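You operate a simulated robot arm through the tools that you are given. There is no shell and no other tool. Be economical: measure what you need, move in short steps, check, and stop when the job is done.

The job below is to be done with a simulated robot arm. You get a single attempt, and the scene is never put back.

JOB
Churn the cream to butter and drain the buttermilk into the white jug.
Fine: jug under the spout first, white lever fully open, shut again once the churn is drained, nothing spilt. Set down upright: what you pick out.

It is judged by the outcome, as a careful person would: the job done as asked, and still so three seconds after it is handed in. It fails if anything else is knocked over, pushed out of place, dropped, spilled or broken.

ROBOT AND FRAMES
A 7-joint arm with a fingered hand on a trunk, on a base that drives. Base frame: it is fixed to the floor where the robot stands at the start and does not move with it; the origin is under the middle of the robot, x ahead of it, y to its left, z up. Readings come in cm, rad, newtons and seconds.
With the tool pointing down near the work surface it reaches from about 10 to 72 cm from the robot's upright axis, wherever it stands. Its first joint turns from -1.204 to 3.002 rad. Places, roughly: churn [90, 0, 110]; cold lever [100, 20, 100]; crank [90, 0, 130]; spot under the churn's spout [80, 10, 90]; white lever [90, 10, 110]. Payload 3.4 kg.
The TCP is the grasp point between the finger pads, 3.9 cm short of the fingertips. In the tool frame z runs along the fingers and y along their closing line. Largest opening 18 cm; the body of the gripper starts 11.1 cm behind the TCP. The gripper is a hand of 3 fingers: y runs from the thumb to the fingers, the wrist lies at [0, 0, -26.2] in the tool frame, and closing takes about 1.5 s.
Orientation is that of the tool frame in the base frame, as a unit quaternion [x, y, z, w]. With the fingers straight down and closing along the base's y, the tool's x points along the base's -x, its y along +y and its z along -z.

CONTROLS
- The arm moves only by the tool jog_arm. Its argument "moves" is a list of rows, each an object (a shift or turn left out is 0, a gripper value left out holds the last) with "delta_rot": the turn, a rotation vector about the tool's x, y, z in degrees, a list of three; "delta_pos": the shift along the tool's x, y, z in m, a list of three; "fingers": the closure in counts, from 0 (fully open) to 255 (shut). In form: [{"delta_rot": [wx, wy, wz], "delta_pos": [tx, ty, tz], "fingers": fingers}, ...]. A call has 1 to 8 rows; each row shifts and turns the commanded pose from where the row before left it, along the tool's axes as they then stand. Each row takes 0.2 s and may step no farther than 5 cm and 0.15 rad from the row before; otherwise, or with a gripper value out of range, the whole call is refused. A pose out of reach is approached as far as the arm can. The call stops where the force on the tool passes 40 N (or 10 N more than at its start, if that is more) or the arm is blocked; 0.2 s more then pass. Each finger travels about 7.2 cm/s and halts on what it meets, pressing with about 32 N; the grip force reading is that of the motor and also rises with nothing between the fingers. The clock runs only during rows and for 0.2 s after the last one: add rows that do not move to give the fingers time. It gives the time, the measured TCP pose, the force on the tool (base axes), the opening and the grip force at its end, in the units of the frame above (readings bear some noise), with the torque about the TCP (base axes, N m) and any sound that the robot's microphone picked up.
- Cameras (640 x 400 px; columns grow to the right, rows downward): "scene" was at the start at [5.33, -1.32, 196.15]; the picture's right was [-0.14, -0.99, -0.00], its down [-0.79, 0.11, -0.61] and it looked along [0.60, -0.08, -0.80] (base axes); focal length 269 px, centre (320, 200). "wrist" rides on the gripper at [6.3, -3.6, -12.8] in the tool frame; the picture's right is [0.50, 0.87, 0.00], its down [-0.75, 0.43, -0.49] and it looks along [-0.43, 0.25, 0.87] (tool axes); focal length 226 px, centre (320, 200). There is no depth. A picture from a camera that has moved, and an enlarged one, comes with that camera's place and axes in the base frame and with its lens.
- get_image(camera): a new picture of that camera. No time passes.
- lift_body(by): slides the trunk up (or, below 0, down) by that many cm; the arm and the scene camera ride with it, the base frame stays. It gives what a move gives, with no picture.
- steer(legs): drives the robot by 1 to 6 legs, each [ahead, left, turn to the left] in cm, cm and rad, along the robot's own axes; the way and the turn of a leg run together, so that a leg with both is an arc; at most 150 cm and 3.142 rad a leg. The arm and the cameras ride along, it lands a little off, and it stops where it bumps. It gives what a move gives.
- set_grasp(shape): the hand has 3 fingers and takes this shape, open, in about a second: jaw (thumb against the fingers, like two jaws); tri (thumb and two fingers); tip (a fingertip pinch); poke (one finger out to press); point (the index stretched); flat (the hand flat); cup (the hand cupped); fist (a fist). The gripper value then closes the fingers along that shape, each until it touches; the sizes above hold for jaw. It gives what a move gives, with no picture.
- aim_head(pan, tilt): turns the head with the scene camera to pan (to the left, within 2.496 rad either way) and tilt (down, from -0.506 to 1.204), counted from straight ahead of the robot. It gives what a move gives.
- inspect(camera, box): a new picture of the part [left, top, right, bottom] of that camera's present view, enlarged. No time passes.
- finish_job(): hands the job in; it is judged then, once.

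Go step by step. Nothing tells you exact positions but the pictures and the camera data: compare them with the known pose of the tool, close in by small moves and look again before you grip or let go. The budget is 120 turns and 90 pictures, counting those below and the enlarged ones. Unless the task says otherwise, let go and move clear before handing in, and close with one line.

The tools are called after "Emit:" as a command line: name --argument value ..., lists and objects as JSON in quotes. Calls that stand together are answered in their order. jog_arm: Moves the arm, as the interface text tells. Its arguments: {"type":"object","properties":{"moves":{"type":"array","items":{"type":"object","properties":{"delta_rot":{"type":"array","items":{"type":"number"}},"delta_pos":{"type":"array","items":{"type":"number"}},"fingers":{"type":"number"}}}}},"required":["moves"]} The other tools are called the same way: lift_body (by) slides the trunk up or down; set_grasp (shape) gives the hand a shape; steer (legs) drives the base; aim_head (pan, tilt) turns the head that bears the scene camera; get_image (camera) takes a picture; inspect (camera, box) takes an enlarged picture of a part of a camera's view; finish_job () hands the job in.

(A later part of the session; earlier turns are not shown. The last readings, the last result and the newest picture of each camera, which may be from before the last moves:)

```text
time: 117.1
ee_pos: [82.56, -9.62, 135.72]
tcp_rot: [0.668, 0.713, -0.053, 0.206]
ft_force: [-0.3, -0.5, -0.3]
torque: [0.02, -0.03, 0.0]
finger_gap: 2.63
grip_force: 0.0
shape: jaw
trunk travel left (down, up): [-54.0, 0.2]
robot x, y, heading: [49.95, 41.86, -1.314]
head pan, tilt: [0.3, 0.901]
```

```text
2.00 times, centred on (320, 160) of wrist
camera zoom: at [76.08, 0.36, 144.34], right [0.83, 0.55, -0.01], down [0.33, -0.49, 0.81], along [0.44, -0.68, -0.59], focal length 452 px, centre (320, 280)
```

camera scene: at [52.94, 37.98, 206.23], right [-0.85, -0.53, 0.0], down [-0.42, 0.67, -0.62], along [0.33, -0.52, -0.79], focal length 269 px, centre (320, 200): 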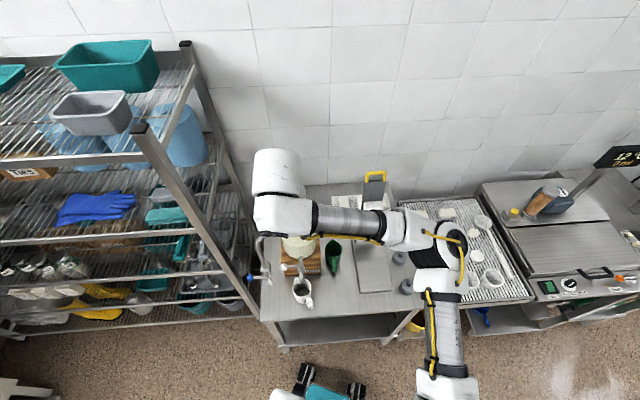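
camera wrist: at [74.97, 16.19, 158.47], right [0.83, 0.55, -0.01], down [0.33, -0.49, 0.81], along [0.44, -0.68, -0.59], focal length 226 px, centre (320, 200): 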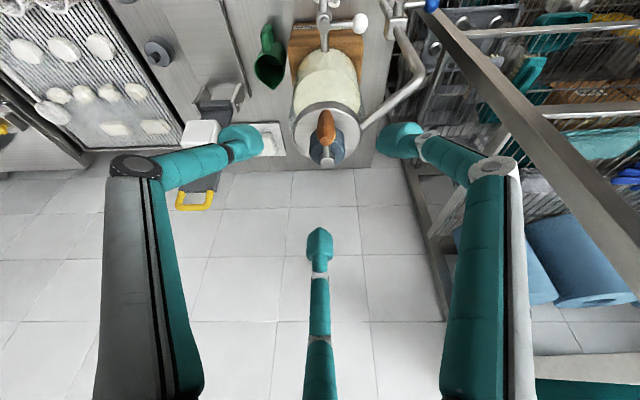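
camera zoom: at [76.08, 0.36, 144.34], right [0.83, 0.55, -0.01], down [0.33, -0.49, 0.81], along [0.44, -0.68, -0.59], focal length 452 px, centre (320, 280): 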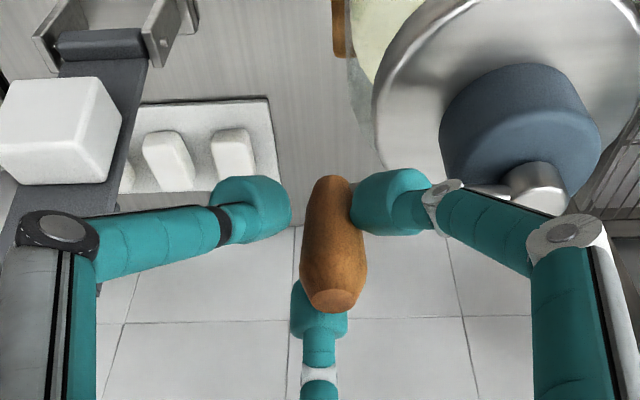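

The crank follows freely. I continue round.

Emit:
jog_arm --moves '[{"delta_pos": [-0.0236, 0.0155, 0.0128]}, {"delta_pos": [-0.0166, 0.0236, 0.0118]}, {"delta_pos": [-0.0075, 0.0287, 0.0093]}, {"delta_pos": [0.0025, 0.0304, 0.0057]}, {"delta_pos": [0.0124, 0.0286, 0.0014]}, {"delta_pos": [0.0204, 0.0231, -0.003]}, {"delta_pos": [0.0263, 0.0149, -0.0072]}]'

Emit:
inspect --camera "wrist" --box '[220, 60, 420, 260]'

```text
time: 118.7
ee_pos: [97.87, -9.12, 135.66]
tcp_rot: [0.67, 0.712, -0.052, 0.205]
ft_force: [-9.2, 1.8, -2.0]
torque: [0.03, 0.37, 0.13]
finger_gap: 2.53
grip_force: 0.1
shape: jaw
out of reach, approached as far as the arm can: row 6, 7
trunk travel left (down, up): [-54.0, 0.2]
robot x, y, heading: [49.92, 42.32, -1.312]
head pan, tilt: [0.3, 0.901]
```

```text
2.00 times, centred on (320, 160) of wrist
camera zoom: at [91.35, 0.93, 144.37], right [0.83, 0.55, -0.01], down [0.33, -0.49, 0.81], along [0.44, -0.68, -0.59], focal length 452 px, centre (320, 280)
```

zoom: 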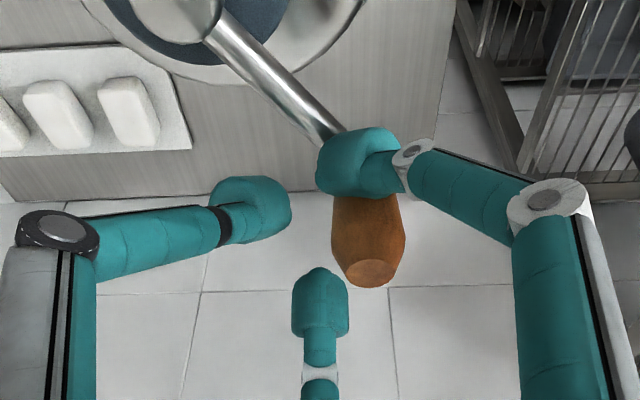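

From three sightings the true circle is centre [90.3, -5.65] with radius 8.14, smaller than I used, so the cage slipped. The far side is also at the limit of reach. I open, lift off, bring the base 5 cm closer and look again.

Emit:
jog_arm --moves '[{"fingers": 130}, {}, {}, {"delta_pos": [0, 0, -0.035]}, {"delta_pos": [0, 0, -0.04]}, {"delta_pos": [0, 0, -0.04]}, {}]'

Emit:
steer --legs '[[4.7, 1.6, 0]]'

Emit:
jog_arm --moves '[{}, {}, {}, {}, {}, {}, {}, {}]'

Emit:
jog_arm --moves '[{}, {}, {}, {}, {}, {}, {}, {}]'

Emit:
get_image --camera "wrist"

```text
time: 120.3
ee_pos: [95.41, -5.04, 146.44]
tcp_rot: [0.67, 0.712, -0.05, 0.206]
ft_force: [0.0, -1.0, -0.2]
torque: [0.05, -0.02, 0.02]
finger_gap: 8.79
grip_force: 0.1
shape: jaw
trunk travel left (down, up): [-54.0, 0.2]
robot x, y, heading: [49.78, 41.8, -1.308]
head pan, tilt: [0.3, 0.901]
```

```text
time: 121.3
ee_pos: [97.44, -9.0, 146.66]
tcp_rot: [0.668, 0.713, -0.051, 0.208]
ft_force: [-0.4, 0.3, -0.5]
torque: [0.11, 0.04, 0.0]
finger_gap: 8.76
grip_force: 0.0
shape: jaw
trunk travel left (down, up): [-54.0, 0.2]
robot x, y, heading: [52.73, 37.9, -1.312]
head pan, tilt: [0.3, 0.901]
```

```text
time: 123.1
ee_pos: [97.74, -9.2, 146.59]
tcp_rot: [0.671, 0.711, -0.052, 0.205]
ft_force: [-0.4, 0.1, -0.9]
torque: [0.02, -0.02, 0.0]
finger_gap: 8.76
grip_force: 0.1
shape: jaw
trunk travel left (down, up): [-54.0, 0.2]
robot x, y, heading: [52.35, 38.12, -1.31]
head pan, tilt: [0.3, 0.901]
```

```text
time: 124.9
ee_pos: [97.9, -9.09, 146.6]
tcp_rot: [0.67, 0.711, -0.051, 0.206]
ft_force: [0.5, 0.5, 0.4]
torque: [0.0, -0.01, 0.03]
finger_gap: 8.79
grip_force: 0.0
shape: jaw
trunk travel left (down, up): [-54.0, 0.2]
robot x, y, heading: [52.31, 37.47, -1.308]
head pan, tilt: [0.3, 0.901]
```

```text
28 pictures are left
camera wrist: at [91.36, 0.92, 155.22], right [0.83, 0.55, -0.01], down [0.33, -0.49, 0.81], along [0.44, -0.68, -0.59], focal length 226 px, centre (320, 200)
```

wrist: 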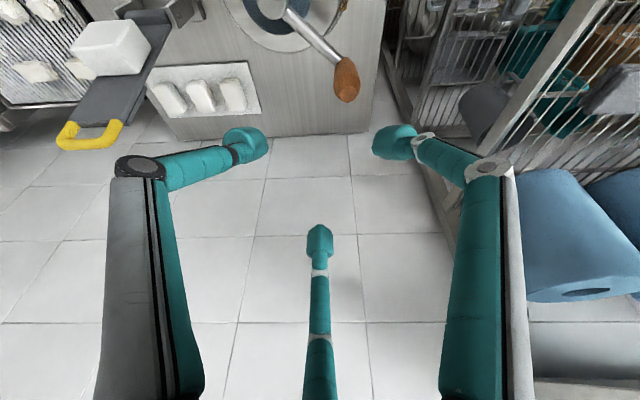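

Emit:
inspect --camera "wrist" --box '[220, 0, 380, 120]'

```text
3.33 times, centred on (300, 60) of wrist
camera zoom: at [91.36, 0.92, 155.22], right [0.83, 0.55, -0.01], down [0.33, -0.49, 0.81], along [0.44, -0.68, -0.59], focal length 754 px, centre (387, 667)
```

zoom: 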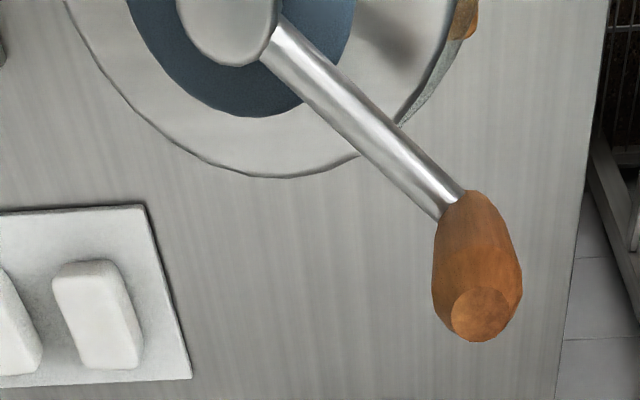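

I refine to centre [90.6, -5.8] and radius ≈ 8.35, with the handle now at [98.85, -6.7]. I descend over it, close the cage and turn half a revolution.

Emit:
jog_arm --moves '[{"delta_pos": [0.0279, 0.0088, -0.0091]}, {"delta_pos": [0.0132, -0.0073, 0.0331]}, {"delta_pos": [0.0132, -0.0073, 0.0331]}, {"delta_pos": [0.0132, -0.0073, 0.0331]}, {}, {"fingers": 180}, {"fingers": 224}, {}]'

Emit:
jog_arm --moves '[{}, {}]'

Emit:
inspect --camera "wrist" --box '[220, 60, 420, 260]'

```text
time: 126.7
ee_pos: [98.27, -6.41, 135.53]
tcp_rot: [0.67, 0.712, -0.051, 0.206]
ft_force: [0.9, 0.0, -0.7]
torque: [0.02, -0.06, -0.01]
finger_gap: 2.3
grip_force: 0.1
shape: jaw
trunk travel left (down, up): [-54.0, 0.2]
robot x, y, heading: [52.51, 38.01, -1.313]
head pan, tilt: [0.3, 0.901]
```

```text
time: 127.3
ee_pos: [98.28, -6.25, 135.6]
tcp_rot: [0.669, 0.712, -0.051, 0.206]
ft_force: [0.4, 1.3, -0.2]
torque: [0.02, -0.04, 0.0]
finger_gap: 2.28
grip_force: 0.1
shape: jaw
trunk travel left (down, up): [-54.0, 0.2]
robot x, y, heading: [52.39, 37.82, -1.312]
head pan, tilt: [0.3, 0.901]
```

```text
2.00 times, centred on (320, 160) of wrist
camera zoom: at [91.74, 3.67, 144.16], right [0.83, 0.55, -0.01], down [0.33, -0.49, 0.81], along [0.44, -0.68, -0.59], focal length 452 px, centre (320, 280)
```

zoom: 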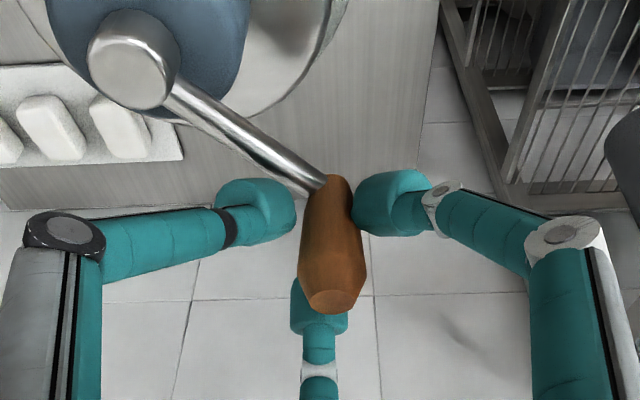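

Caged well. Now half a turn.

Emit:
jog_arm --moves '[{"delta_pos": [0.04, -0.0023, -0.0164]}, {"delta_pos": [0.0319, -0.0232, -0.0178]}, {"delta_pos": [0.0153, -0.0379, -0.0144]}, {"delta_pos": [-0.0053, -0.0423, -0.0072]}, {"delta_pos": [-0.0246, -0.0355, 0.002]}, {"delta_pos": [-0.0374, -0.019, 0.0106]}]'

Emit:
inspect --camera "wrist" --box '[220, 60, 420, 260]'

```text
time: 128.7
ee_pos: [81.44, -4.18, 135.58]
tcp_rot: [0.669, 0.712, -0.05, 0.206]
ft_force: [0.1, -0.2, -0.2]
torque: [-0.01, -0.02, -0.01]
finger_gap: 2.22
grip_force: 0.0
shape: jaw
trunk travel left (down, up): [-54.0, 0.2]
robot x, y, heading: [52.61, 37.53, -1.314]
head pan, tilt: [0.3, 0.901]
```

```text
2.00 times, centred on (320, 160) of wrist
camera zoom: at [74.82, 5.82, 144.31], right [0.83, 0.55, 0.0], down [0.33, -0.49, 0.81], along [0.44, -0.68, -0.59], focal length 452 px, centre (320, 280)
```

zoom: 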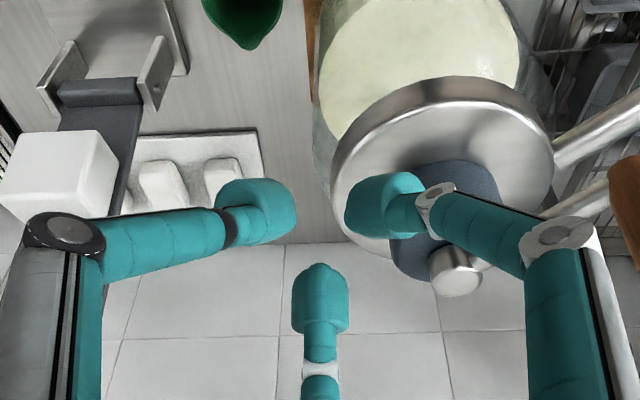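

The handle slipped out of the cage at about the 90° position because its upper end tapers. I'll use a firm and slightly deeper grip. First I lift and re-centre above it.

Emit:
jog_arm --moves '[{"fingers": 130, "delta_pos": [-0.0163, 0.009, -0.041]}, {"delta_pos": [-0.0163, 0.009, -0.041]}, {"delta_pos": [0.022, 0.03, -0.0022]}, {"delta_pos": [0.022, 0.03, -0.0022]}, {"delta_pos": [0.022, 0.03, -0.0022]}, {}, {}, {}]'

Emit:
inspect --camera "wrist" --box '[220, 0, 420, 200]'

```text
time: 130.5
ee_pos: [90.27, 2.83, 144.61]
tcp_rot: [0.669, 0.712, -0.05, 0.207]
ft_force: [0.5, -0.2, 0.8]
torque: [-0.01, 0.0, 0.0]
finger_gap: 8.77
grip_force: 0.1
shape: jaw
trunk travel left (down, up): [-54.0, 0.2]
robot x, y, heading: [52.33, 37.78, -1.313]
head pan, tilt: [0.3, 0.901]
```

```text
2.00 times, centred on (320, 100) of wrist
camera zoom: at [83.64, 12.85, 153.26], right [0.83, 0.55, 0.0], down [0.33, -0.49, 0.81], along [0.44, -0.68, -0.59], focal length 452 px, centre (320, 400)
```

zoom: 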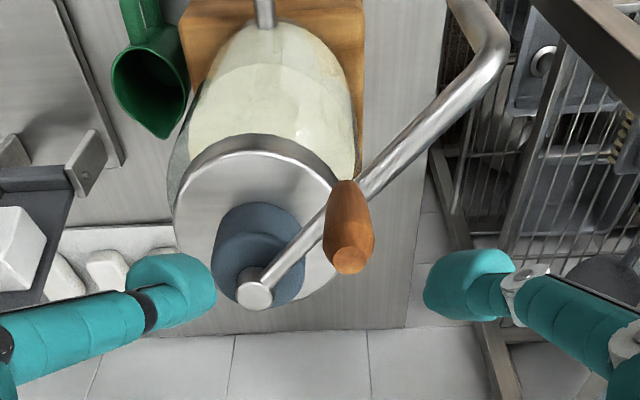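

Refit: centre [90.6, -5.7], radius 8.36, handle at [91.9, 2.6] (81°). I descend, grip firmly and turn a quarter, checking the hold.

Emit:
jog_arm --moves '[{"fingers": 165}, {}, {"delta_pos": [0.0124, -0.0022, 0.0287]}, {"delta_pos": [0.0124, -0.0022, 0.0287]}, {"delta_pos": [0.0124, -0.0022, 0.0287]}, {"fingers": 220}, {"fingers": 255}, {}]'

Emit:
jog_arm --moves '[{}, {}]'

Emit:
jog_arm --moves '[{"delta_pos": [-0.0033, -0.0425, -0.008]}, {"delta_pos": [-0.0229, -0.0366, 0.001]}, {"delta_pos": [-0.0365, -0.0211, 0.0098]}]'

Emit:
inspect --camera "wrist" --box '[220, 60, 420, 260]'

```text
time: 132.3
ee_pos: [91.39, 3.28, 135.46]
tcp_rot: [0.67, 0.712, -0.051, 0.205]
ft_force: [1.3, -1.0, -4.1]
torque: [0.08, 0.11, 0.08]
finger_gap: 1.7
grip_force: 32.5
shape: jaw
trunk travel left (down, up): [-54.0, 0.2]
robot x, y, heading: [52.26, 38.12, -1.311]
head pan, tilt: [0.3, 0.901]
```

```text
time: 132.9
ee_pos: [91.47, 3.18, 135.47]
tcp_rot: [0.67, 0.711, -0.051, 0.206]
ft_force: [0.9, -1.8, -5.1]
torque: [0.09, 0.13, 0.06]
finger_gap: 1.72
grip_force: 32.8
shape: jaw
trunk travel left (down, up): [-54.0, 0.2]
robot x, y, heading: [52.63, 37.6, -1.311]
head pan, tilt: [0.3, 0.901]
```

```text
time: 133.7
ee_pos: [82.02, -3.85, 135.1]
tcp_rot: [0.67, 0.712, -0.051, 0.204]
ft_force: [10.7, -9.0, 0.1]
torque: [-0.03, -0.3, -0.37]
finger_gap: 0.2
grip_force: 32.0
shape: jaw
trunk travel left (down, up): [-54.0, 0.2]
robot x, y, heading: [52.59, 37.7, -1.31]
head pan, tilt: [0.3, 0.901]
```

```text
2.00 times, centred on (320, 160) of wrist
camera zoom: at [75.59, 6.25, 143.77], right [0.84, 0.55, -0.01], down [0.33, -0.49, 0.81], along [0.44, -0.68, -0.59], focal length 452 px, centre (320, 280)
```

zoom: 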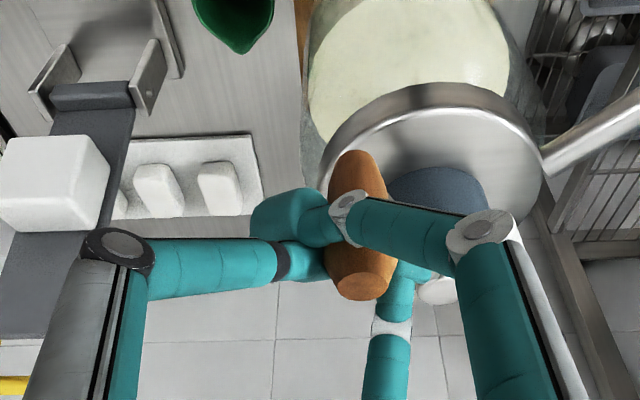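

The grip lets the tapered handle slip between two fingers when pulled fast, at around 14 N of drag. I regrip deeper here, where the faucet isn't beneath, and turn more slowly so the cream resists less.

Emit:
jog_arm --moves '[{"fingers": 120}, {}, {}, {"delta_pos": [-0.0126, 0.007, -0.0319]}, {"delta_pos": [-0.0126, 0.007, -0.0319]}, {"delta_pos": [0.0219, 0.0055, -0.0074]}, {}, {}]'

Emit:
inspect --camera "wrist" --box '[220, 30, 420, 230]'

```text
time: 135.5
ee_pos: [82.19, -1.14, 142.24]
tcp_rot: [0.67, 0.712, -0.051, 0.206]
ft_force: [-0.2, -0.5, 0.0]
torque: [-0.01, 0.0, 0.03]
finger_gap: 9.5
grip_force: 0.0
shape: jaw
trunk travel left (down, up): [-54.0, 0.2]
robot x, y, heading: [52.25, 37.93, -1.313]
head pan, tilt: [0.3, 0.901]
```

```text
2.00 times, centred on (320, 130) of wrist
camera zoom: at [75.52, 8.8, 150.88], right [0.83, 0.55, 0.0], down [0.33, -0.49, 0.81], along [0.44, -0.68, -0.59], focal length 452 px, centre (320, 340)
```

zoom: 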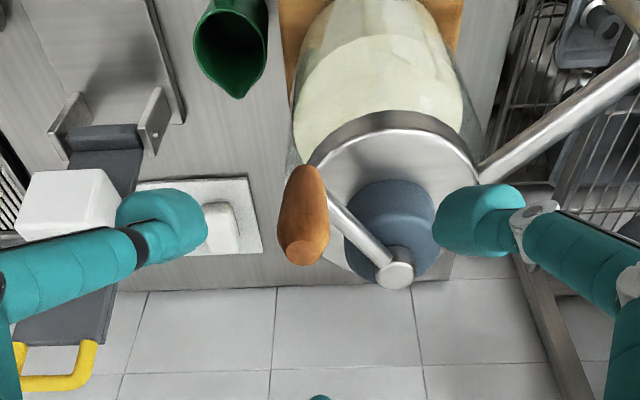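

Emit:
jog_arm --moves '[{"delta_pos": [0.007, -0.0095, 0.037]}, {"delta_pos": [0.0071, -0.0095, 0.037]}, {}, {"fingers": 200}, {"fingers": 255}, {}, {}, {}]'

Emit:
jog_arm --moves '[{"delta_pos": [-0.0202, -0.0053, 0.0068]}, {"delta_pos": [-0.0204, 0.0003, 0.0081]}, {"delta_pos": [-0.0192, 0.0058, 0.0089]}, {"delta_pos": [-0.0167, 0.011, 0.009]}, {"delta_pos": [-0.0131, 0.0154, 0.0086]}, {"delta_pos": [-0.0086, 0.0187, 0.0075]}, {"delta_pos": [-0.0035, 0.0208, 0.006]}, {"delta_pos": [0.0018, 0.0215, 0.004]}]'

Emit:
inspect --camera "wrist" --box '[220, 60, 420, 260]'

```text
time: 137.3
ee_pos: [81.69, -2.51, 134.8]
tcp_rot: [0.67, 0.711, -0.05, 0.205]
ft_force: [-1.0, 0.2, -5.5]
torque: [0.25, 0.17, -0.05]
finger_gap: 1.45
grip_force: 32.4
shape: jaw
trunk travel left (down, up): [-54.0, 0.2]
robot x, y, heading: [52.47, 37.94, -1.314]
head pan, tilt: [0.3, 0.901]
```

```text
time: 138.8
ee_pos: [88.57, -15.12, 134.76]
tcp_rot: [0.681, 0.699, -0.065, 0.207]
ft_force: [-17.5, -46.4, 1.1]
torque: [-0.29, -0.23, 0.4]
finger_gap: 0.0
grip_force: 32.2
shape: jaw
trunk travel left (down, up): [-54.0, 0.2]
robot x, y, heading: [52.43, 37.78, -1.317]
head pan, tilt: [0.3, 0.901]
stopped in row 7: the force on the tool passed its limit at 43 N (the readings are from after the stop); the commanded pose is now the measured one
```

```text
2.00 times, centred on (320, 160) of wrist
camera zoom: at [82.56, -4.78, 143.28], right [0.85, 0.52, -0.02], down [0.32, -0.49, 0.81], along [0.41, -0.7, -0.58], focal length 452 px, centre (320, 280)
```

zoom: 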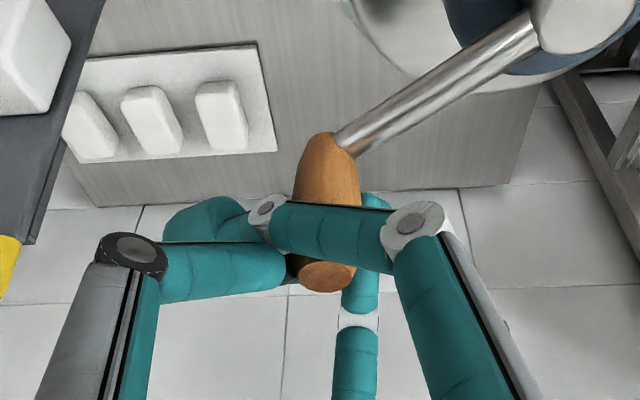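

Squeezing hard forces the tapered handle out, while the loose cage worked well. I'll use the cage at the handle's widest part (tips near z≈133) on the corrected circle, turning moderately.

Emit:
jog_arm --moves '[{"fingers": 110}, {}, {}, {"delta_rot": [-0.8, 0.4, -1.9], "delta_pos": [-0.0109, 0.006, -0.0274]}, {"delta_pos": [-0.0109, 0.006, -0.0274]}, {"delta_pos": [0.0274, -0.0122, -0.0135]}, {}, {}]'

Emit:
jog_arm --moves '[{"delta_pos": [0.0156, -0.0086, 0.0392]}, {"fingers": 180}, {"fingers": 226}, {}, {}, {}]'

Emit:
inspect --camera "wrist" --box '[220, 60, 420, 260]'

```text
time: 140.6
ee_pos: [87.8, -10.61, 140.93]
tcp_rot: [0.66, 0.719, -0.054, 0.208]
ft_force: [0.6, -0.2, 0.0]
torque: [-0.02, 0.02, -0.02]
finger_gap: 10.16
grip_force: 0.0
shape: jaw
trunk travel left (down, up): [-54.0, 0.2]
robot x, y, heading: [52.23, 38.13, -1.313]
head pan, tilt: [0.3, 0.901]
```

```text
time: 142.0
ee_pos: [88.02, -10.41, 136.49]
tcp_rot: [0.659, 0.72, -0.055, 0.208]
ft_force: [0.9, 0.1, -0.2]
torque: [0.01, 0.03, -0.01]
finger_gap: 2.08
grip_force: 0.1
shape: jaw
trunk travel left (down, up): [-54.0, 0.2]
robot x, y, heading: [52.84, 37.86, -1.314]
head pan, tilt: [0.3, 0.901]
```

```text
2.00 times, centred on (320, 160) of wrist
camera zoom: at [81.45, -0.51, 145.2], right [0.82, 0.57, -0.02], down [0.34, -0.47, 0.81], along [0.45, -0.67, -0.58], focal length 452 px, centre (320, 280)
```

zoom: 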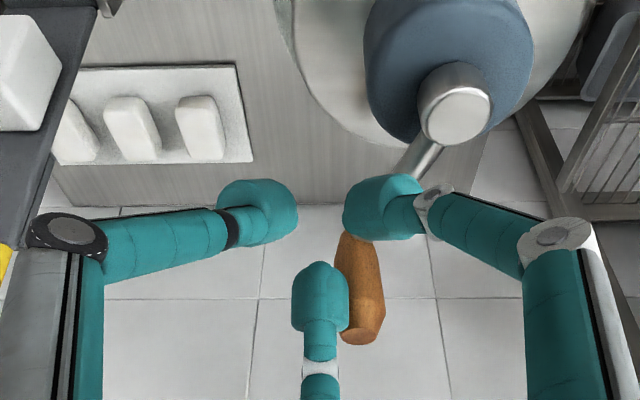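

The handle sprang forward and I missed it; it is now near [92.2, -13.4]. I re-centre.

Emit:
jog_arm --moves '[{"fingers": 110, "delta_pos": [-0.0167, 0.0088, -0.0407]}, {}, {"delta_pos": [-0.0196, 0.0316, 0.0148]}, {}, {}, {}, {}]'

Emit:
jog_arm --moves '[{"delta_pos": [0.0167, -0.0088, 0.0407]}, {}, {"fingers": 180}, {"fingers": 226}, {}, {}, {}]'

Emit:
inspect --camera "wrist" --box '[220, 60, 420, 260]'

```text
time: 143.6
ee_pos: [91.25, -12.66, 141.13]
tcp_rot: [0.661, 0.719, -0.054, 0.209]
ft_force: [0.8, -0.7, 0.4]
torque: [0.01, 0.02, 0.01]
finger_gap: 10.22
grip_force: 0.0
shape: jaw
trunk travel left (down, up): [-54.0, 0.2]
robot x, y, heading: [52.17, 37.7, -1.309]
head pan, tilt: [0.3, 0.901]
```

```text
time: 145.2
ee_pos: [91.46, -12.7, 136.61]
tcp_rot: [0.66, 0.719, -0.055, 0.209]
ft_force: [1.1, -2.8, 2.4]
torque: [-0.15, -0.09, -0.03]
finger_gap: 2.31
grip_force: 0.0
shape: jaw
trunk travel left (down, up): [-54.0, 0.2]
robot x, y, heading: [52.21, 37.69, -1.309]
head pan, tilt: [0.3, 0.901]
```

```text
2.00 times, centred on (320, 160) of wrist
camera zoom: at [84.75, -2.68, 145.14], right [0.82, 0.57, -0.02], down [0.34, -0.47, 0.81], along [0.45, -0.67, -0.58], focal length 452 px, centre (320, 280)
```

zoom: 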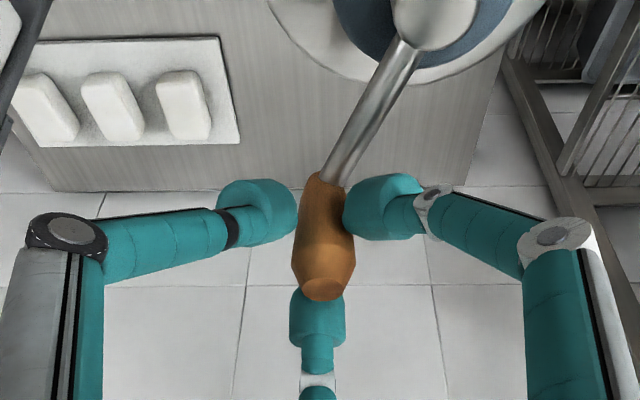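

Caged correctly at 282°. I turn slowly through 120°, then check.

Emit:
jog_arm --moves '[{"delta_pos": [0.006, 0.0209, 0.002]}, {"delta_pos": [0.0107, 0.019, -0.0003]}, {"delta_pos": [0.0148, 0.0158, -0.0027]}, {"delta_pos": [0.0179, 0.0115, -0.0049]}, {"delta_pos": [0.0197, 0.0064, -0.0067]}, {"delta_pos": [0.0202, 0.001, -0.0081]}, {"delta_pos": [0.0193, -0.0046, -0.0089]}, {"delta_pos": [0.0171, -0.0099, -0.0091]}]'

Emit:
inspect --camera "wrist" --box '[220, 60, 420, 260]'

```text
time: 147.0
ee_pos: [95.96, 1.82, 136.61]
tcp_rot: [0.659, 0.721, -0.056, 0.208]
ft_force: [7.6, 4.0, 5.5]
torque: [0.02, -0.31, 0.29]
finger_gap: 2.21
grip_force: 0.0
shape: jaw
trunk travel left (down, up): [-54.0, 0.2]
robot x, y, heading: [52.62, 37.59, -1.315]
head pan, tilt: [0.3, 0.901]
```

```text
2.00 times, centred on (320, 160) of wrist
camera zoom: at [89.29, 11.66, 145.11], right [0.82, 0.57, -0.02], down [0.35, -0.47, 0.81], along [0.45, -0.67, -0.58], focal length 452 px, centre (320, 280)
```

zoom: 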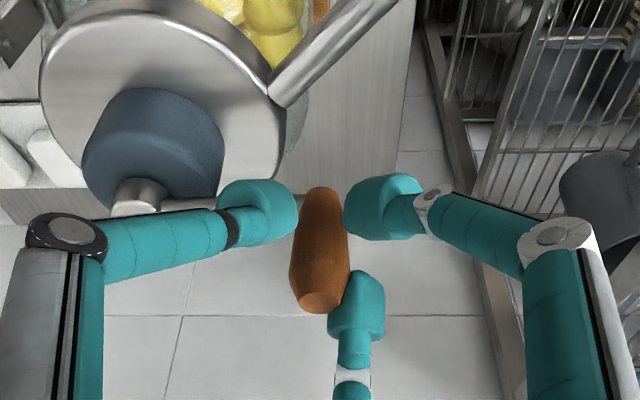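

The jar contents have turned yellow and lumpy: butter is forming. I look closer at the jar.

Emit:
inspect --camera "wrist" --box '[200, 0, 360, 110]'

Emit:
inspect --camera "scene" --box '[230, 200, 370, 330]'

```text
3.64 times, centred on (280, 55) of wrist
camera zoom: at [89.29, 11.66, 145.11], right [0.82, 0.57, -0.02], down [0.35, -0.47, 0.81], along [0.45, -0.67, -0.58], focal length 822 px, centre (466, 727)
```

zoom: 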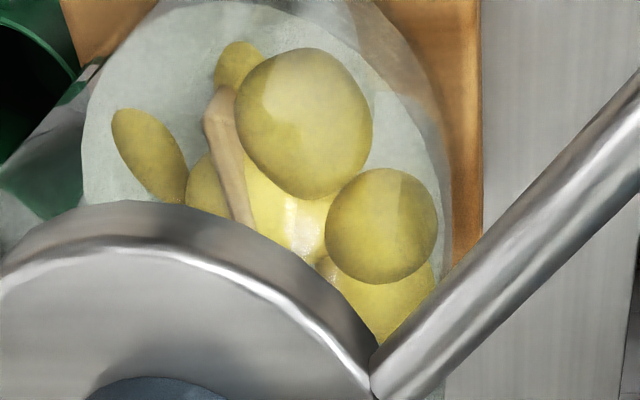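

```text
3.08 times, centred on (300, 265) of scene
camera zoom: at [56.05, 34.34, 206.23], right [-0.85, -0.53, 0.0], down [-0.42, 0.66, -0.62], along [0.33, -0.53, -0.78], focal length 829 px, centre (382, 0)
```

zoom: 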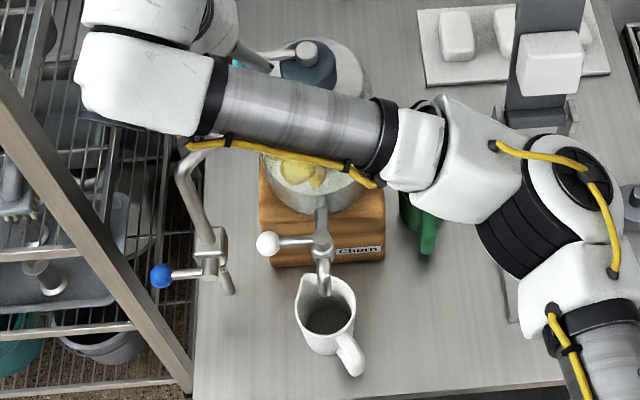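

The cream has clearly separated into butter lumps and buttermilk, so the churning is done. I release the crank, lift clear, back off, tilt the hand to 55° and take the one-finger shape for the lever.

Emit:
jog_arm --moves '[{"fingers": 110}, {}, {"delta_pos": [-0.0167, 0.0088, -0.0407]}, {"delta_pos": [-0.0167, 0.0088, -0.0407]}, {"delta_pos": [0.0323, -0.027, -0.019]}, {"delta_pos": [0.0323, -0.027, -0.019]}, {"delta_pos": [0.0323, -0.027, -0.019]}, {"delta_pos": [0.0323, -0.027, -0.019]}]'

Emit:
jog_arm --moves '[{"delta_pos": [0.0323, -0.027, -0.019]}, {"delta_rot": [-2.5, -4.33, 0]}, {"delta_rot": [-2.5, -4.33, 0]}, {}, {}]'

Emit:
set_grasp --shape "poke"

Emit:
inspect --camera "wrist" --box '[160, 0, 480, 260]'

```text
time: 148.8
ee_pos: [82.63, 14.59, 145.87]
tcp_rot: [0.66, 0.719, -0.055, 0.208]
ft_force: [0.6, -0.3, 0.7]
torque: [-0.03, -0.05, 0.01]
finger_gap: 10.18
grip_force: 0.0
shape: jaw
trunk travel left (down, up): [-54.0, 0.2]
robot x, y, heading: [52.31, 37.81, -1.311]
head pan, tilt: [0.3, 0.901]
```

```text
time: 150.0
ee_pos: [79.7, 17.81, 145.52]
tcp_rot: [0.644, 0.704, -0.074, 0.29]
ft_force: [0.1, 0.5, 0.5]
torque: [0.0, -0.02, 0.02]
finger_gap: 10.17
grip_force: 0.1
shape: jaw
trunk travel left (down, up): [-54.0, 0.2]
robot x, y, heading: [52.33, 37.69, -1.317]
head pan, tilt: [0.3, 0.901]
```

```text
time: 150.9
ee_pos: [79.73, 17.74, 145.44]
tcp_rot: [0.645, 0.703, -0.073, 0.29]
ft_force: [0.2, -0.2, -0.1]
torque: [0.0, -0.01, 0.02]
finger_gap: 0.03
grip_force: 0.1
shape: poke
trunk travel left (down, up): [-54.0, 0.2]
robot x, y, heading: [52.62, 38.18, -1.313]
head pan, tilt: [0.3, 0.901]
```

```text
1.54 times, centred on (320, 130) of wrist
camera zoom: at [72.27, 28.82, 151.91], right [0.82, 0.57, -0.02], down [0.26, -0.35, 0.9], along [0.51, -0.75, -0.43], focal length 348 px, centre (320, 308)
```

zoom: 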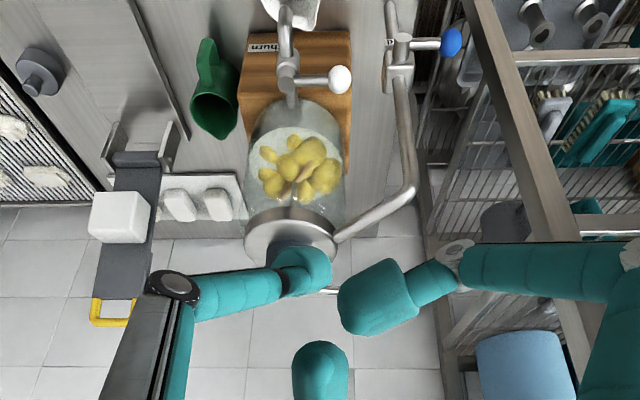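

Ball ≈ [88.8, 7.9, 108] and pivot ≈ [83.2, 4.9]. I descend in front, well clear of the faucet, then reach forward above the lever arm.

Emit:
jog_arm --moves '[{"delta_pos": [0.0226, -0.0122, 0.0369]}, {"delta_pos": [0.0226, -0.0122, 0.0369]}, {"delta_pos": [0.0226, -0.0122, 0.0369]}, {"delta_pos": [0.0226, -0.0122, 0.0369]}, {"delta_pos": [0.0226, -0.0122, 0.0369]}, {"delta_pos": [0.0226, -0.0122, 0.0369]}, {}, {}]'

Emit:
jog_arm --moves '[{"delta_pos": [-0.0227, 0.0141, 0.0186]}, {"delta_pos": [-0.0227, 0.0141, 0.0186]}, {"delta_pos": [-0.0227, 0.0141, 0.0186]}, {"delta_pos": [-0.0227, 0.0141, 0.0186]}, {}, {}, {}]'

Emit:
get_image --camera "wrist"

Emit:
inspect --camera "scene" --box '[240, 210, 350, 310]'

```text
time: 152.7
ee_pos: [80.29, 17.57, 118.79]
tcp_rot: [0.65, 0.698, -0.074, 0.292]
ft_force: [0.4, -0.4, 0.4]
torque: [-0.02, -0.03, -0.01]
finger_gap: 0.0
grip_force: 0.0
shape: poke
trunk travel left (down, up): [-54.0, 0.2]
robot x, y, heading: [51.94, 37.89, -1.311]
head pan, tilt: [0.3, 0.901]
```

```text
time: 154.3
ee_pos: [87.5, 7.12, 118.41]
tcp_rot: [0.645, 0.703, -0.074, 0.29]
ft_force: [-0.4, 0.8, 0.6]
torque: [0.03, -0.04, -0.01]
finger_gap: 0.0
grip_force: 0.2
shape: poke
trunk travel left (down, up): [-54.0, 0.2]
robot x, y, heading: [52.15, 37.71, -1.307]
head pan, tilt: [0.3, 0.901]
```

```text
14 pictures are left
camera wrist: at [80.11, 18.21, 124.82], right [0.82, 0.57, -0.02], down [0.26, -0.35, 0.9], along [0.51, -0.75, -0.43], focal length 226 px, centre (320, 200)
```

wrist: 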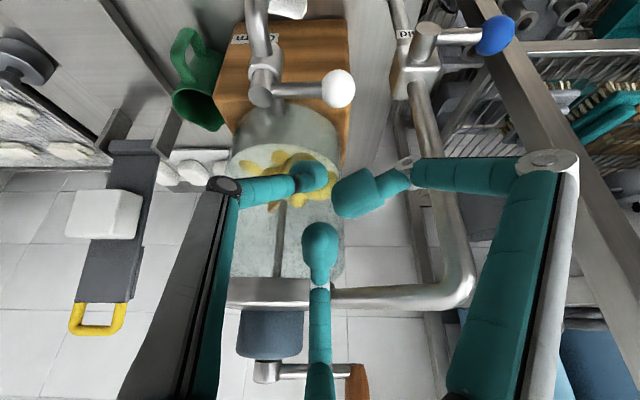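

```text
4.00 times, centred on (295, 260) of scene
camera zoom: at [55.47, 33.82, 206.22], right [-0.85, -0.53, 0.0], down [-0.41, 0.67, -0.62], along [0.33, -0.52, -0.79], focal length 1077 px, centre (420, -40)
```

zoom: 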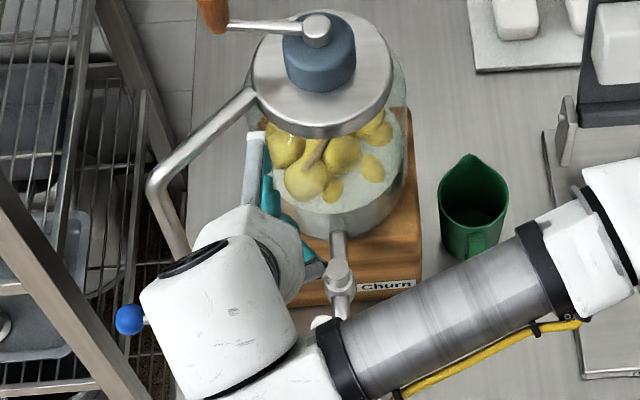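

No contact, and the finger is above the gap behind the lever arm. I lower it straight down beside the arm, gently.

Emit:
jog_arm --moves '[{"delta_pos": [0.0103, -0.0055, 0.0168]}, {"delta_pos": [0.0103, -0.0055, 0.0168]}, {"delta_pos": [0.0103, -0.0055, 0.0168]}, {"delta_pos": [0.0103, -0.0055, 0.0168]}, {}, {}]'

Emit:
inspect --camera "wrist" --box '[220, 60, 420, 260]'

```text
time: 155.7
ee_pos: [87.66, 7.35, 110.46]
tcp_rot: [0.644, 0.704, -0.072, 0.291]
ft_force: [2.9, -0.2, 8.8]
torque: [-0.06, 0.03, 0.05]
finger_gap: 0.0
grip_force: 0.0
shape: poke
trunk travel left (down, up): [-54.0, 0.2]
robot x, y, heading: [52.16, 37.76, -1.308]
head pan, tilt: [0.3, 0.901]
```

```text
2.00 times, centred on (320, 160) of wrist
camera zoom: at [80.11, 18.4, 116.82], right [0.82, 0.57, -0.02], down [0.26, -0.35, 0.9], along [0.51, -0.75, -0.43], focal length 452 px, centre (320, 280)
```

zoom: 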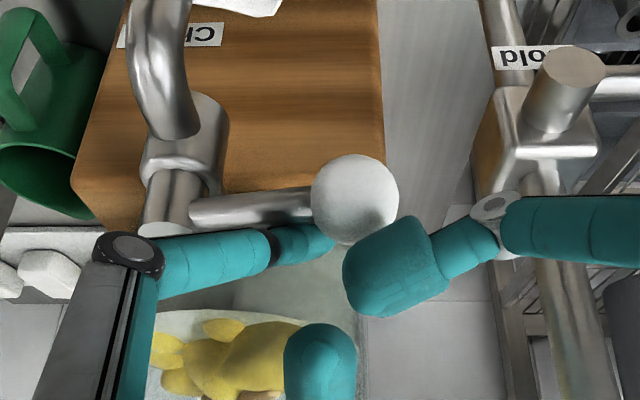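

The thumb lies just behind and above the lever arm, with light contact. I ease up slightly and pull towards me.

Emit:
jog_arm --moves '[{"delta_pos": [-0.0015, 0.0008, -0.0025]}, {"delta_pos": [0.0072, -0.0039, -0.0057]}, {"delta_pos": [0.0072, -0.0039, -0.0057]}, {"delta_pos": [0.0072, -0.0039, -0.0057]}, {}]'

Emit:
inspect --camera "wrist" --box '[220, 40, 420, 240]'

```text
time: 156.9
ee_pos: [85.86, 9.81, 110.65]
tcp_rot: [0.645, 0.703, -0.073, 0.29]
ft_force: [-0.3, -5.5, 3.1]
torque: [-0.13, 0.05, 0.05]
finger_gap: 0.02
grip_force: 0.0
shape: poke
trunk travel left (down, up): [-54.0, 0.2]
robot x, y, heading: [52.35, 37.62, -1.311]
head pan, tilt: [0.3, 0.901]
```

```text
2.00 times, centred on (320, 140) of wrist
camera zoom: at [78.29, 20.85, 117.06], right [0.82, 0.57, -0.02], down [0.26, -0.35, 0.9], along [0.51, -0.75, -0.43], focal length 452 px, centre (320, 320)
```

zoom: 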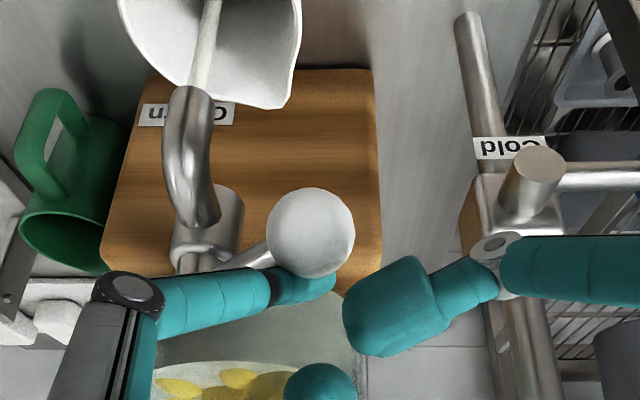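

It works: the lever swings and buttermilk streams into the jug. I continue around the arc to fully open.

Emit:
jog_arm --moves '[{"delta_pos": [0.0078, -0.0073, -0.0072]}, {"delta_pos": [0.0055, -0.0097, -0.0066]}, {"delta_pos": [0.0027, -0.0114, -0.0055]}, {"delta_pos": [-0.0001, -0.0122, -0.004]}]'

Emit:
inspect --camera "wrist" --box '[220, 20, 420, 220]'

```text
time: 157.9
ee_pos: [81.1, 11.94, 110.75]
tcp_rot: [0.645, 0.703, -0.073, 0.29]
ft_force: [0.9, 0.5, 0.3]
torque: [0.03, -0.04, 0.0]
finger_gap: 0.0
grip_force: 0.0
shape: poke
trunk travel left (down, up): [-54.0, 0.2]
robot x, y, heading: [52.36, 37.7, -1.311]
head pan, tilt: [0.3, 0.901]
```

```text
2.00 times, centred on (320, 120) of wrist
camera zoom: at [73.66, 22.82, 117.07], right [0.82, 0.57, -0.02], down [0.26, -0.35, 0.9], along [0.51, -0.74, -0.43], focal length 452 px, centre (320, 360)
```

zoom: 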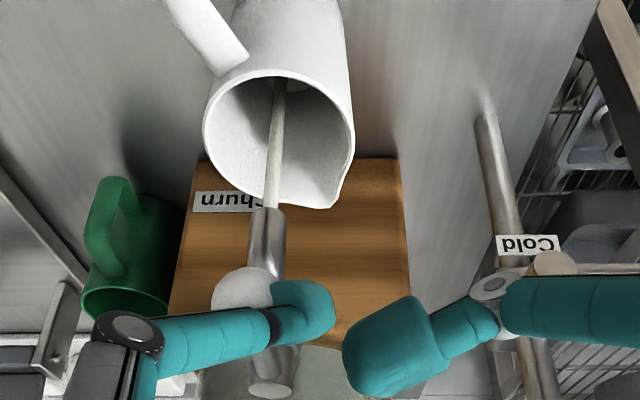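

The stream falls in the middle of the jug, and the lever now points at me, about 90°+ turned. I nudge a little more to confirm it's at its stop.

Emit:
jog_arm --moves '[{"delta_pos": [-0.0015, -0.0066, -0.0013]}, {"delta_pos": [-0.0015, -0.0066, -0.0013]}, {}]'

Emit:
inspect --camera "wrist" --box '[200, 0, 440, 240]'

```text
time: 158.7
ee_pos: [80.54, 11.93, 110.78]
tcp_rot: [0.644, 0.704, -0.072, 0.29]
ft_force: [23.3, 6.6, 2.1]
torque: [0.11, -0.59, 0.49]
finger_gap: 0.01
grip_force: 0.1
shape: poke
trunk travel left (down, up): [-54.0, 0.2]
robot x, y, heading: [52.44, 37.88, -1.315]
head pan, tilt: [0.3, 0.901]
```

```text
1.67 times, centred on (320, 120) of wrist
camera zoom: at [73.04, 22.76, 117.17], right [0.82, 0.57, -0.02], down [0.26, -0.35, 0.9], along [0.51, -0.74, -0.43], focal length 377 px, centre (320, 333)
```

zoom: 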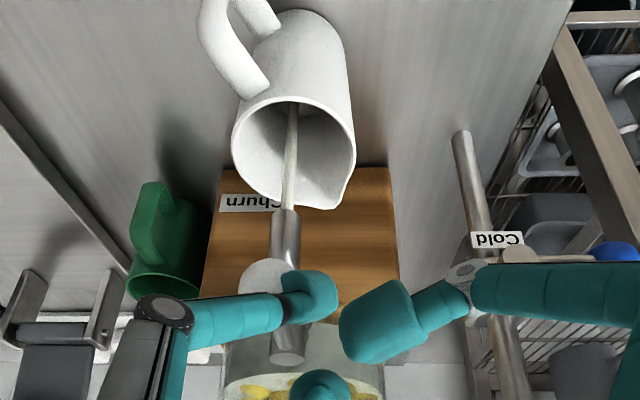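

23 N against the stop: fully open. While it drains, I lift over the lever to its other side, ready to close it.

Emit:
jog_arm --moves '[{"delta_pos": [0.003, 0.0132, 0.0026]}, {"delta_pos": [-0.0125, 0.0068, -0.0205]}, {"delta_pos": [-0.0125, 0.0068, -0.0205]}, {"delta_pos": [-0.0117, -0.023, -0.0005]}, {"delta_pos": [-0.0117, -0.023, -0.0005]}, {}, {}]'

Emit:
inspect --camera "wrist" --box '[200, 0, 440, 240]'

```text
time: 160.3
ee_pos: [76.94, 9.07, 115.44]
tcp_rot: [0.645, 0.703, -0.074, 0.29]
ft_force: [0.1, 0.8, 0.0]
torque: [0.03, 0.01, 0.0]
finger_gap: 0.02
grip_force: 0.0
shape: poke
trunk travel left (down, up): [-54.0, 0.2]
robot x, y, heading: [52.32, 37.81, -1.309]
head pan, tilt: [0.3, 0.901]
```

```text
1.67 times, centred on (320, 120) of wrist
camera zoom: at [69.4, 20.19, 121.89], right [0.82, 0.57, -0.02], down [0.26, -0.35, 0.9], along [0.51, -0.75, -0.43], focal length 377 px, centre (320, 333)
```

zoom: 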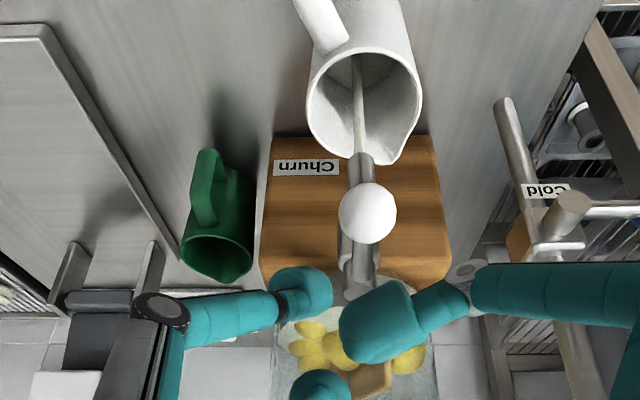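

The stream goes well into the jug. I lower beside the lever on the closing side and wait while it drains.

Emit:
jog_arm --moves '[{"delta_pos": [0.0115, -0.0062, 0.0188]}, {"delta_pos": [0.0115, -0.0062, 0.0188]}, {}, {}, {}, {}, {}, {}]'

Emit:
inspect --camera "wrist" --box '[200, 0, 440, 240]'

```text
time: 162.1
ee_pos: [76.95, 9.22, 110.94]
tcp_rot: [0.645, 0.704, -0.074, 0.29]
ft_force: [-0.1, 0.6, -1.0]
torque: [0.0, 0.0, 0.0]
finger_gap: 0.01
grip_force: 0.1
shape: poke
trunk travel left (down, up): [-54.0, 0.2]
robot x, y, heading: [52.22, 37.92, -1.309]
head pan, tilt: [0.3, 0.901]
```

```text
1.67 times, centred on (320, 120) of wrist
camera zoom: at [69.48, 20.21, 117.33], right [0.82, 0.57, -0.02], down [0.26, -0.35, 0.9], along [0.51, -0.75, -0.43], focal length 377 px, centre (320, 333)
```

zoom: 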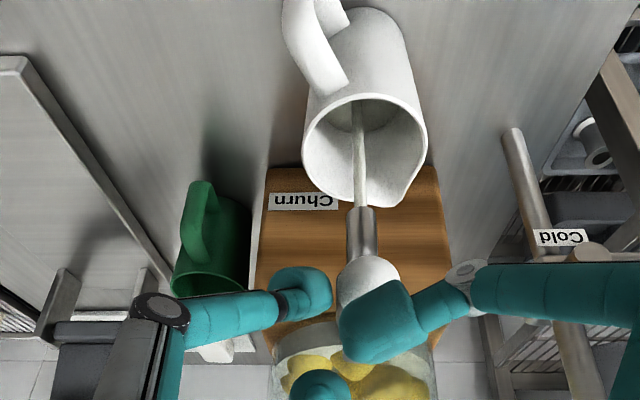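

Emit:
jog_arm --moves '[{}, {}, {}, {}, {}, {}, {}, {}]'

Emit:
jog_arm --moves '[{}, {}, {}, {}, {}, {}, {}, {}]'

Emit:
inspect --camera "wrist" --box '[200, 0, 440, 240]'

```text
time: 163.9
ee_pos: [77.01, 9.25, 110.9]
tcp_rot: [0.645, 0.703, -0.073, 0.29]
ft_force: [0.4, 0.3, 0.3]
torque: [-0.01, -0.01, 0.01]
finger_gap: 0.02
grip_force: 0.0
shape: poke
trunk travel left (down, up): [-54.0, 0.2]
robot x, y, heading: [52.5, 37.7, -1.308]
head pan, tilt: [0.3, 0.901]
```

```text
time: 165.7
ee_pos: [77.0, 9.28, 111.0]
tcp_rot: [0.645, 0.703, -0.073, 0.291]
ft_force: [-0.2, 0.5, 0.4]
torque: [0.01, 0.02, -0.02]
finger_gap: 0.0
grip_force: 0.1
shape: poke
trunk travel left (down, up): [-54.0, 0.2]
robot x, y, heading: [52.34, 37.6, -1.312]
head pan, tilt: [0.3, 0.901]
```

```text
1.67 times, centred on (320, 120) of wrist
camera zoom: at [69.49, 20.22, 117.33], right [0.82, 0.57, -0.02], down [0.26, -0.35, 0.9], along [0.51, -0.75, -0.43], focal length 377 px, centre (320, 333)
```

zoom: 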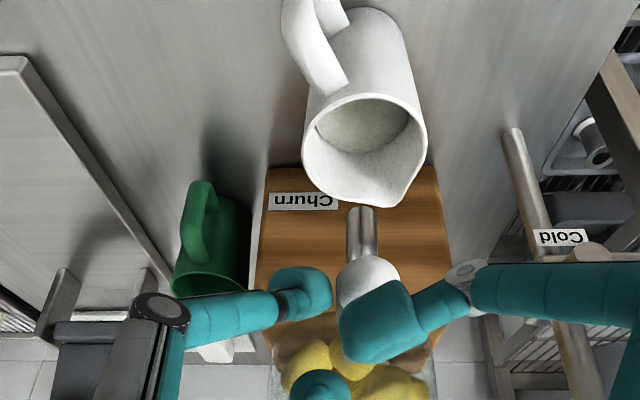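

The stream has stopped and the jug is part-filled with nothing spilt. Now I sweep the lever back to closed.

Emit:
jog_arm --moves '[{"delta_pos": [0.0075, 0.0118, 0.0025]}, {"delta_pos": [0.0077, 0.0105, -0.0012]}, {"delta_pos": [0.0052, 0.012, 0.0008]}, {"delta_pos": [0.0024, 0.0125, 0.0027]}, {"delta_pos": [-0.0005, 0.0123, 0.0044]}, {"delta_pos": [-0.0034, 0.0112, 0.0058]}, {"delta_pos": [-0.0051, 0.0083, 0.0059]}, {}]'

Emit:
inspect --camera "wrist" --box '[200, 20, 440, 260]'

```text
time: 167.5
ee_pos: [84.91, 10.59, 110.83]
tcp_rot: [0.644, 0.703, -0.074, 0.29]
ft_force: [-1.7, 0.4, 1.1]
torque: [0.01, 0.01, 0.03]
finger_gap: 0.0
grip_force: 0.2
shape: poke
trunk travel left (down, up): [-54.0, 0.2]
robot x, y, heading: [52.18, 37.94, -1.316]
head pan, tilt: [0.3, 0.901]
```

```text
1.67 times, centred on (320, 140) of wrist
camera zoom: at [77.45, 21.6, 117.23], right [0.82, 0.57, -0.02], down [0.26, -0.35, 0.9], along [0.51, -0.75, -0.43], focal length 377 px, centre (320, 300)
```

zoom: 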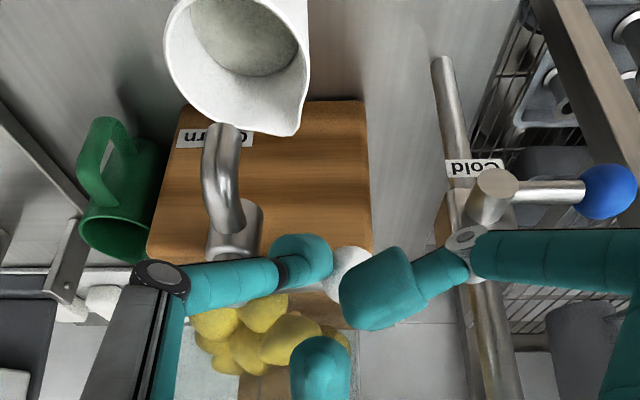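

Emit:
jog_arm --moves '[{"delta_pos": [-0.0045, 0.002, 0.0034]}, {"delta_pos": [-0.0045, 0.002, 0.0034]}, {}]'

```text
time: 168.3
ee_pos: [85.61, 9.51, 110.86]
tcp_rot: [0.646, 0.702, -0.074, 0.29]
ft_force: [-0.1, 0.8, 0.2]
torque: [0.06, 0.05, 0.02]
finger_gap: 0.0
grip_force: 0.0
shape: poke
trunk travel left (down, up): [-54.0, 0.2]
robot x, y, heading: [52.53, 37.65, -1.31]
head pan, tilt: [0.3, 0.901]
```

Emit:
jog_arm --moves '[{"delta_pos": [-0.0045, 0.002, 0.0034]}, {"delta_pos": [-0.0045, 0.002, 0.0034]}, {}]'

Emit:
inspect --camera "wrist" --box '[200, 20, 440, 260]'

```text
time: 169.1
ee_pos: [86.13, 9.3, 110.69]
tcp_rot: [0.644, 0.705, -0.074, 0.288]
ft_force: [-18.2, 33.4, -7.2]
torque: [1.19, 0.62, -0.13]
finger_gap: 0.0
grip_force: 0.0
shape: poke
trunk travel left (down, up): [-54.0, 0.2]
robot x, y, heading: [52.47, 38.04, -1.312]
head pan, tilt: [0.3, 0.901]
```

```text
1.67 times, centred on (320, 140) of wrist
camera zoom: at [78.57, 20.17, 117.16], right [0.82, 0.57, -0.02], down [0.26, -0.35, 0.9], along [0.51, -0.74, -0.44], focal length 377 px, centre (320, 300)
```

zoom: 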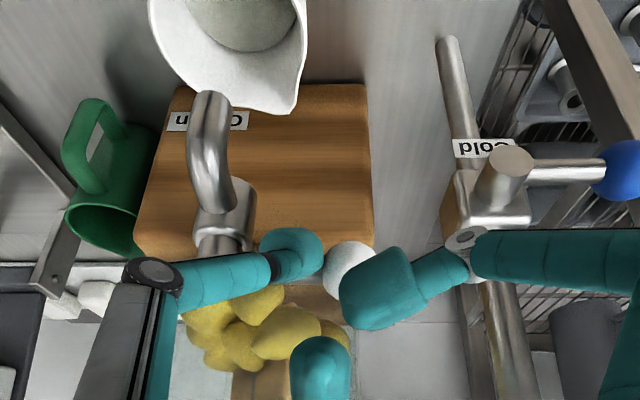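

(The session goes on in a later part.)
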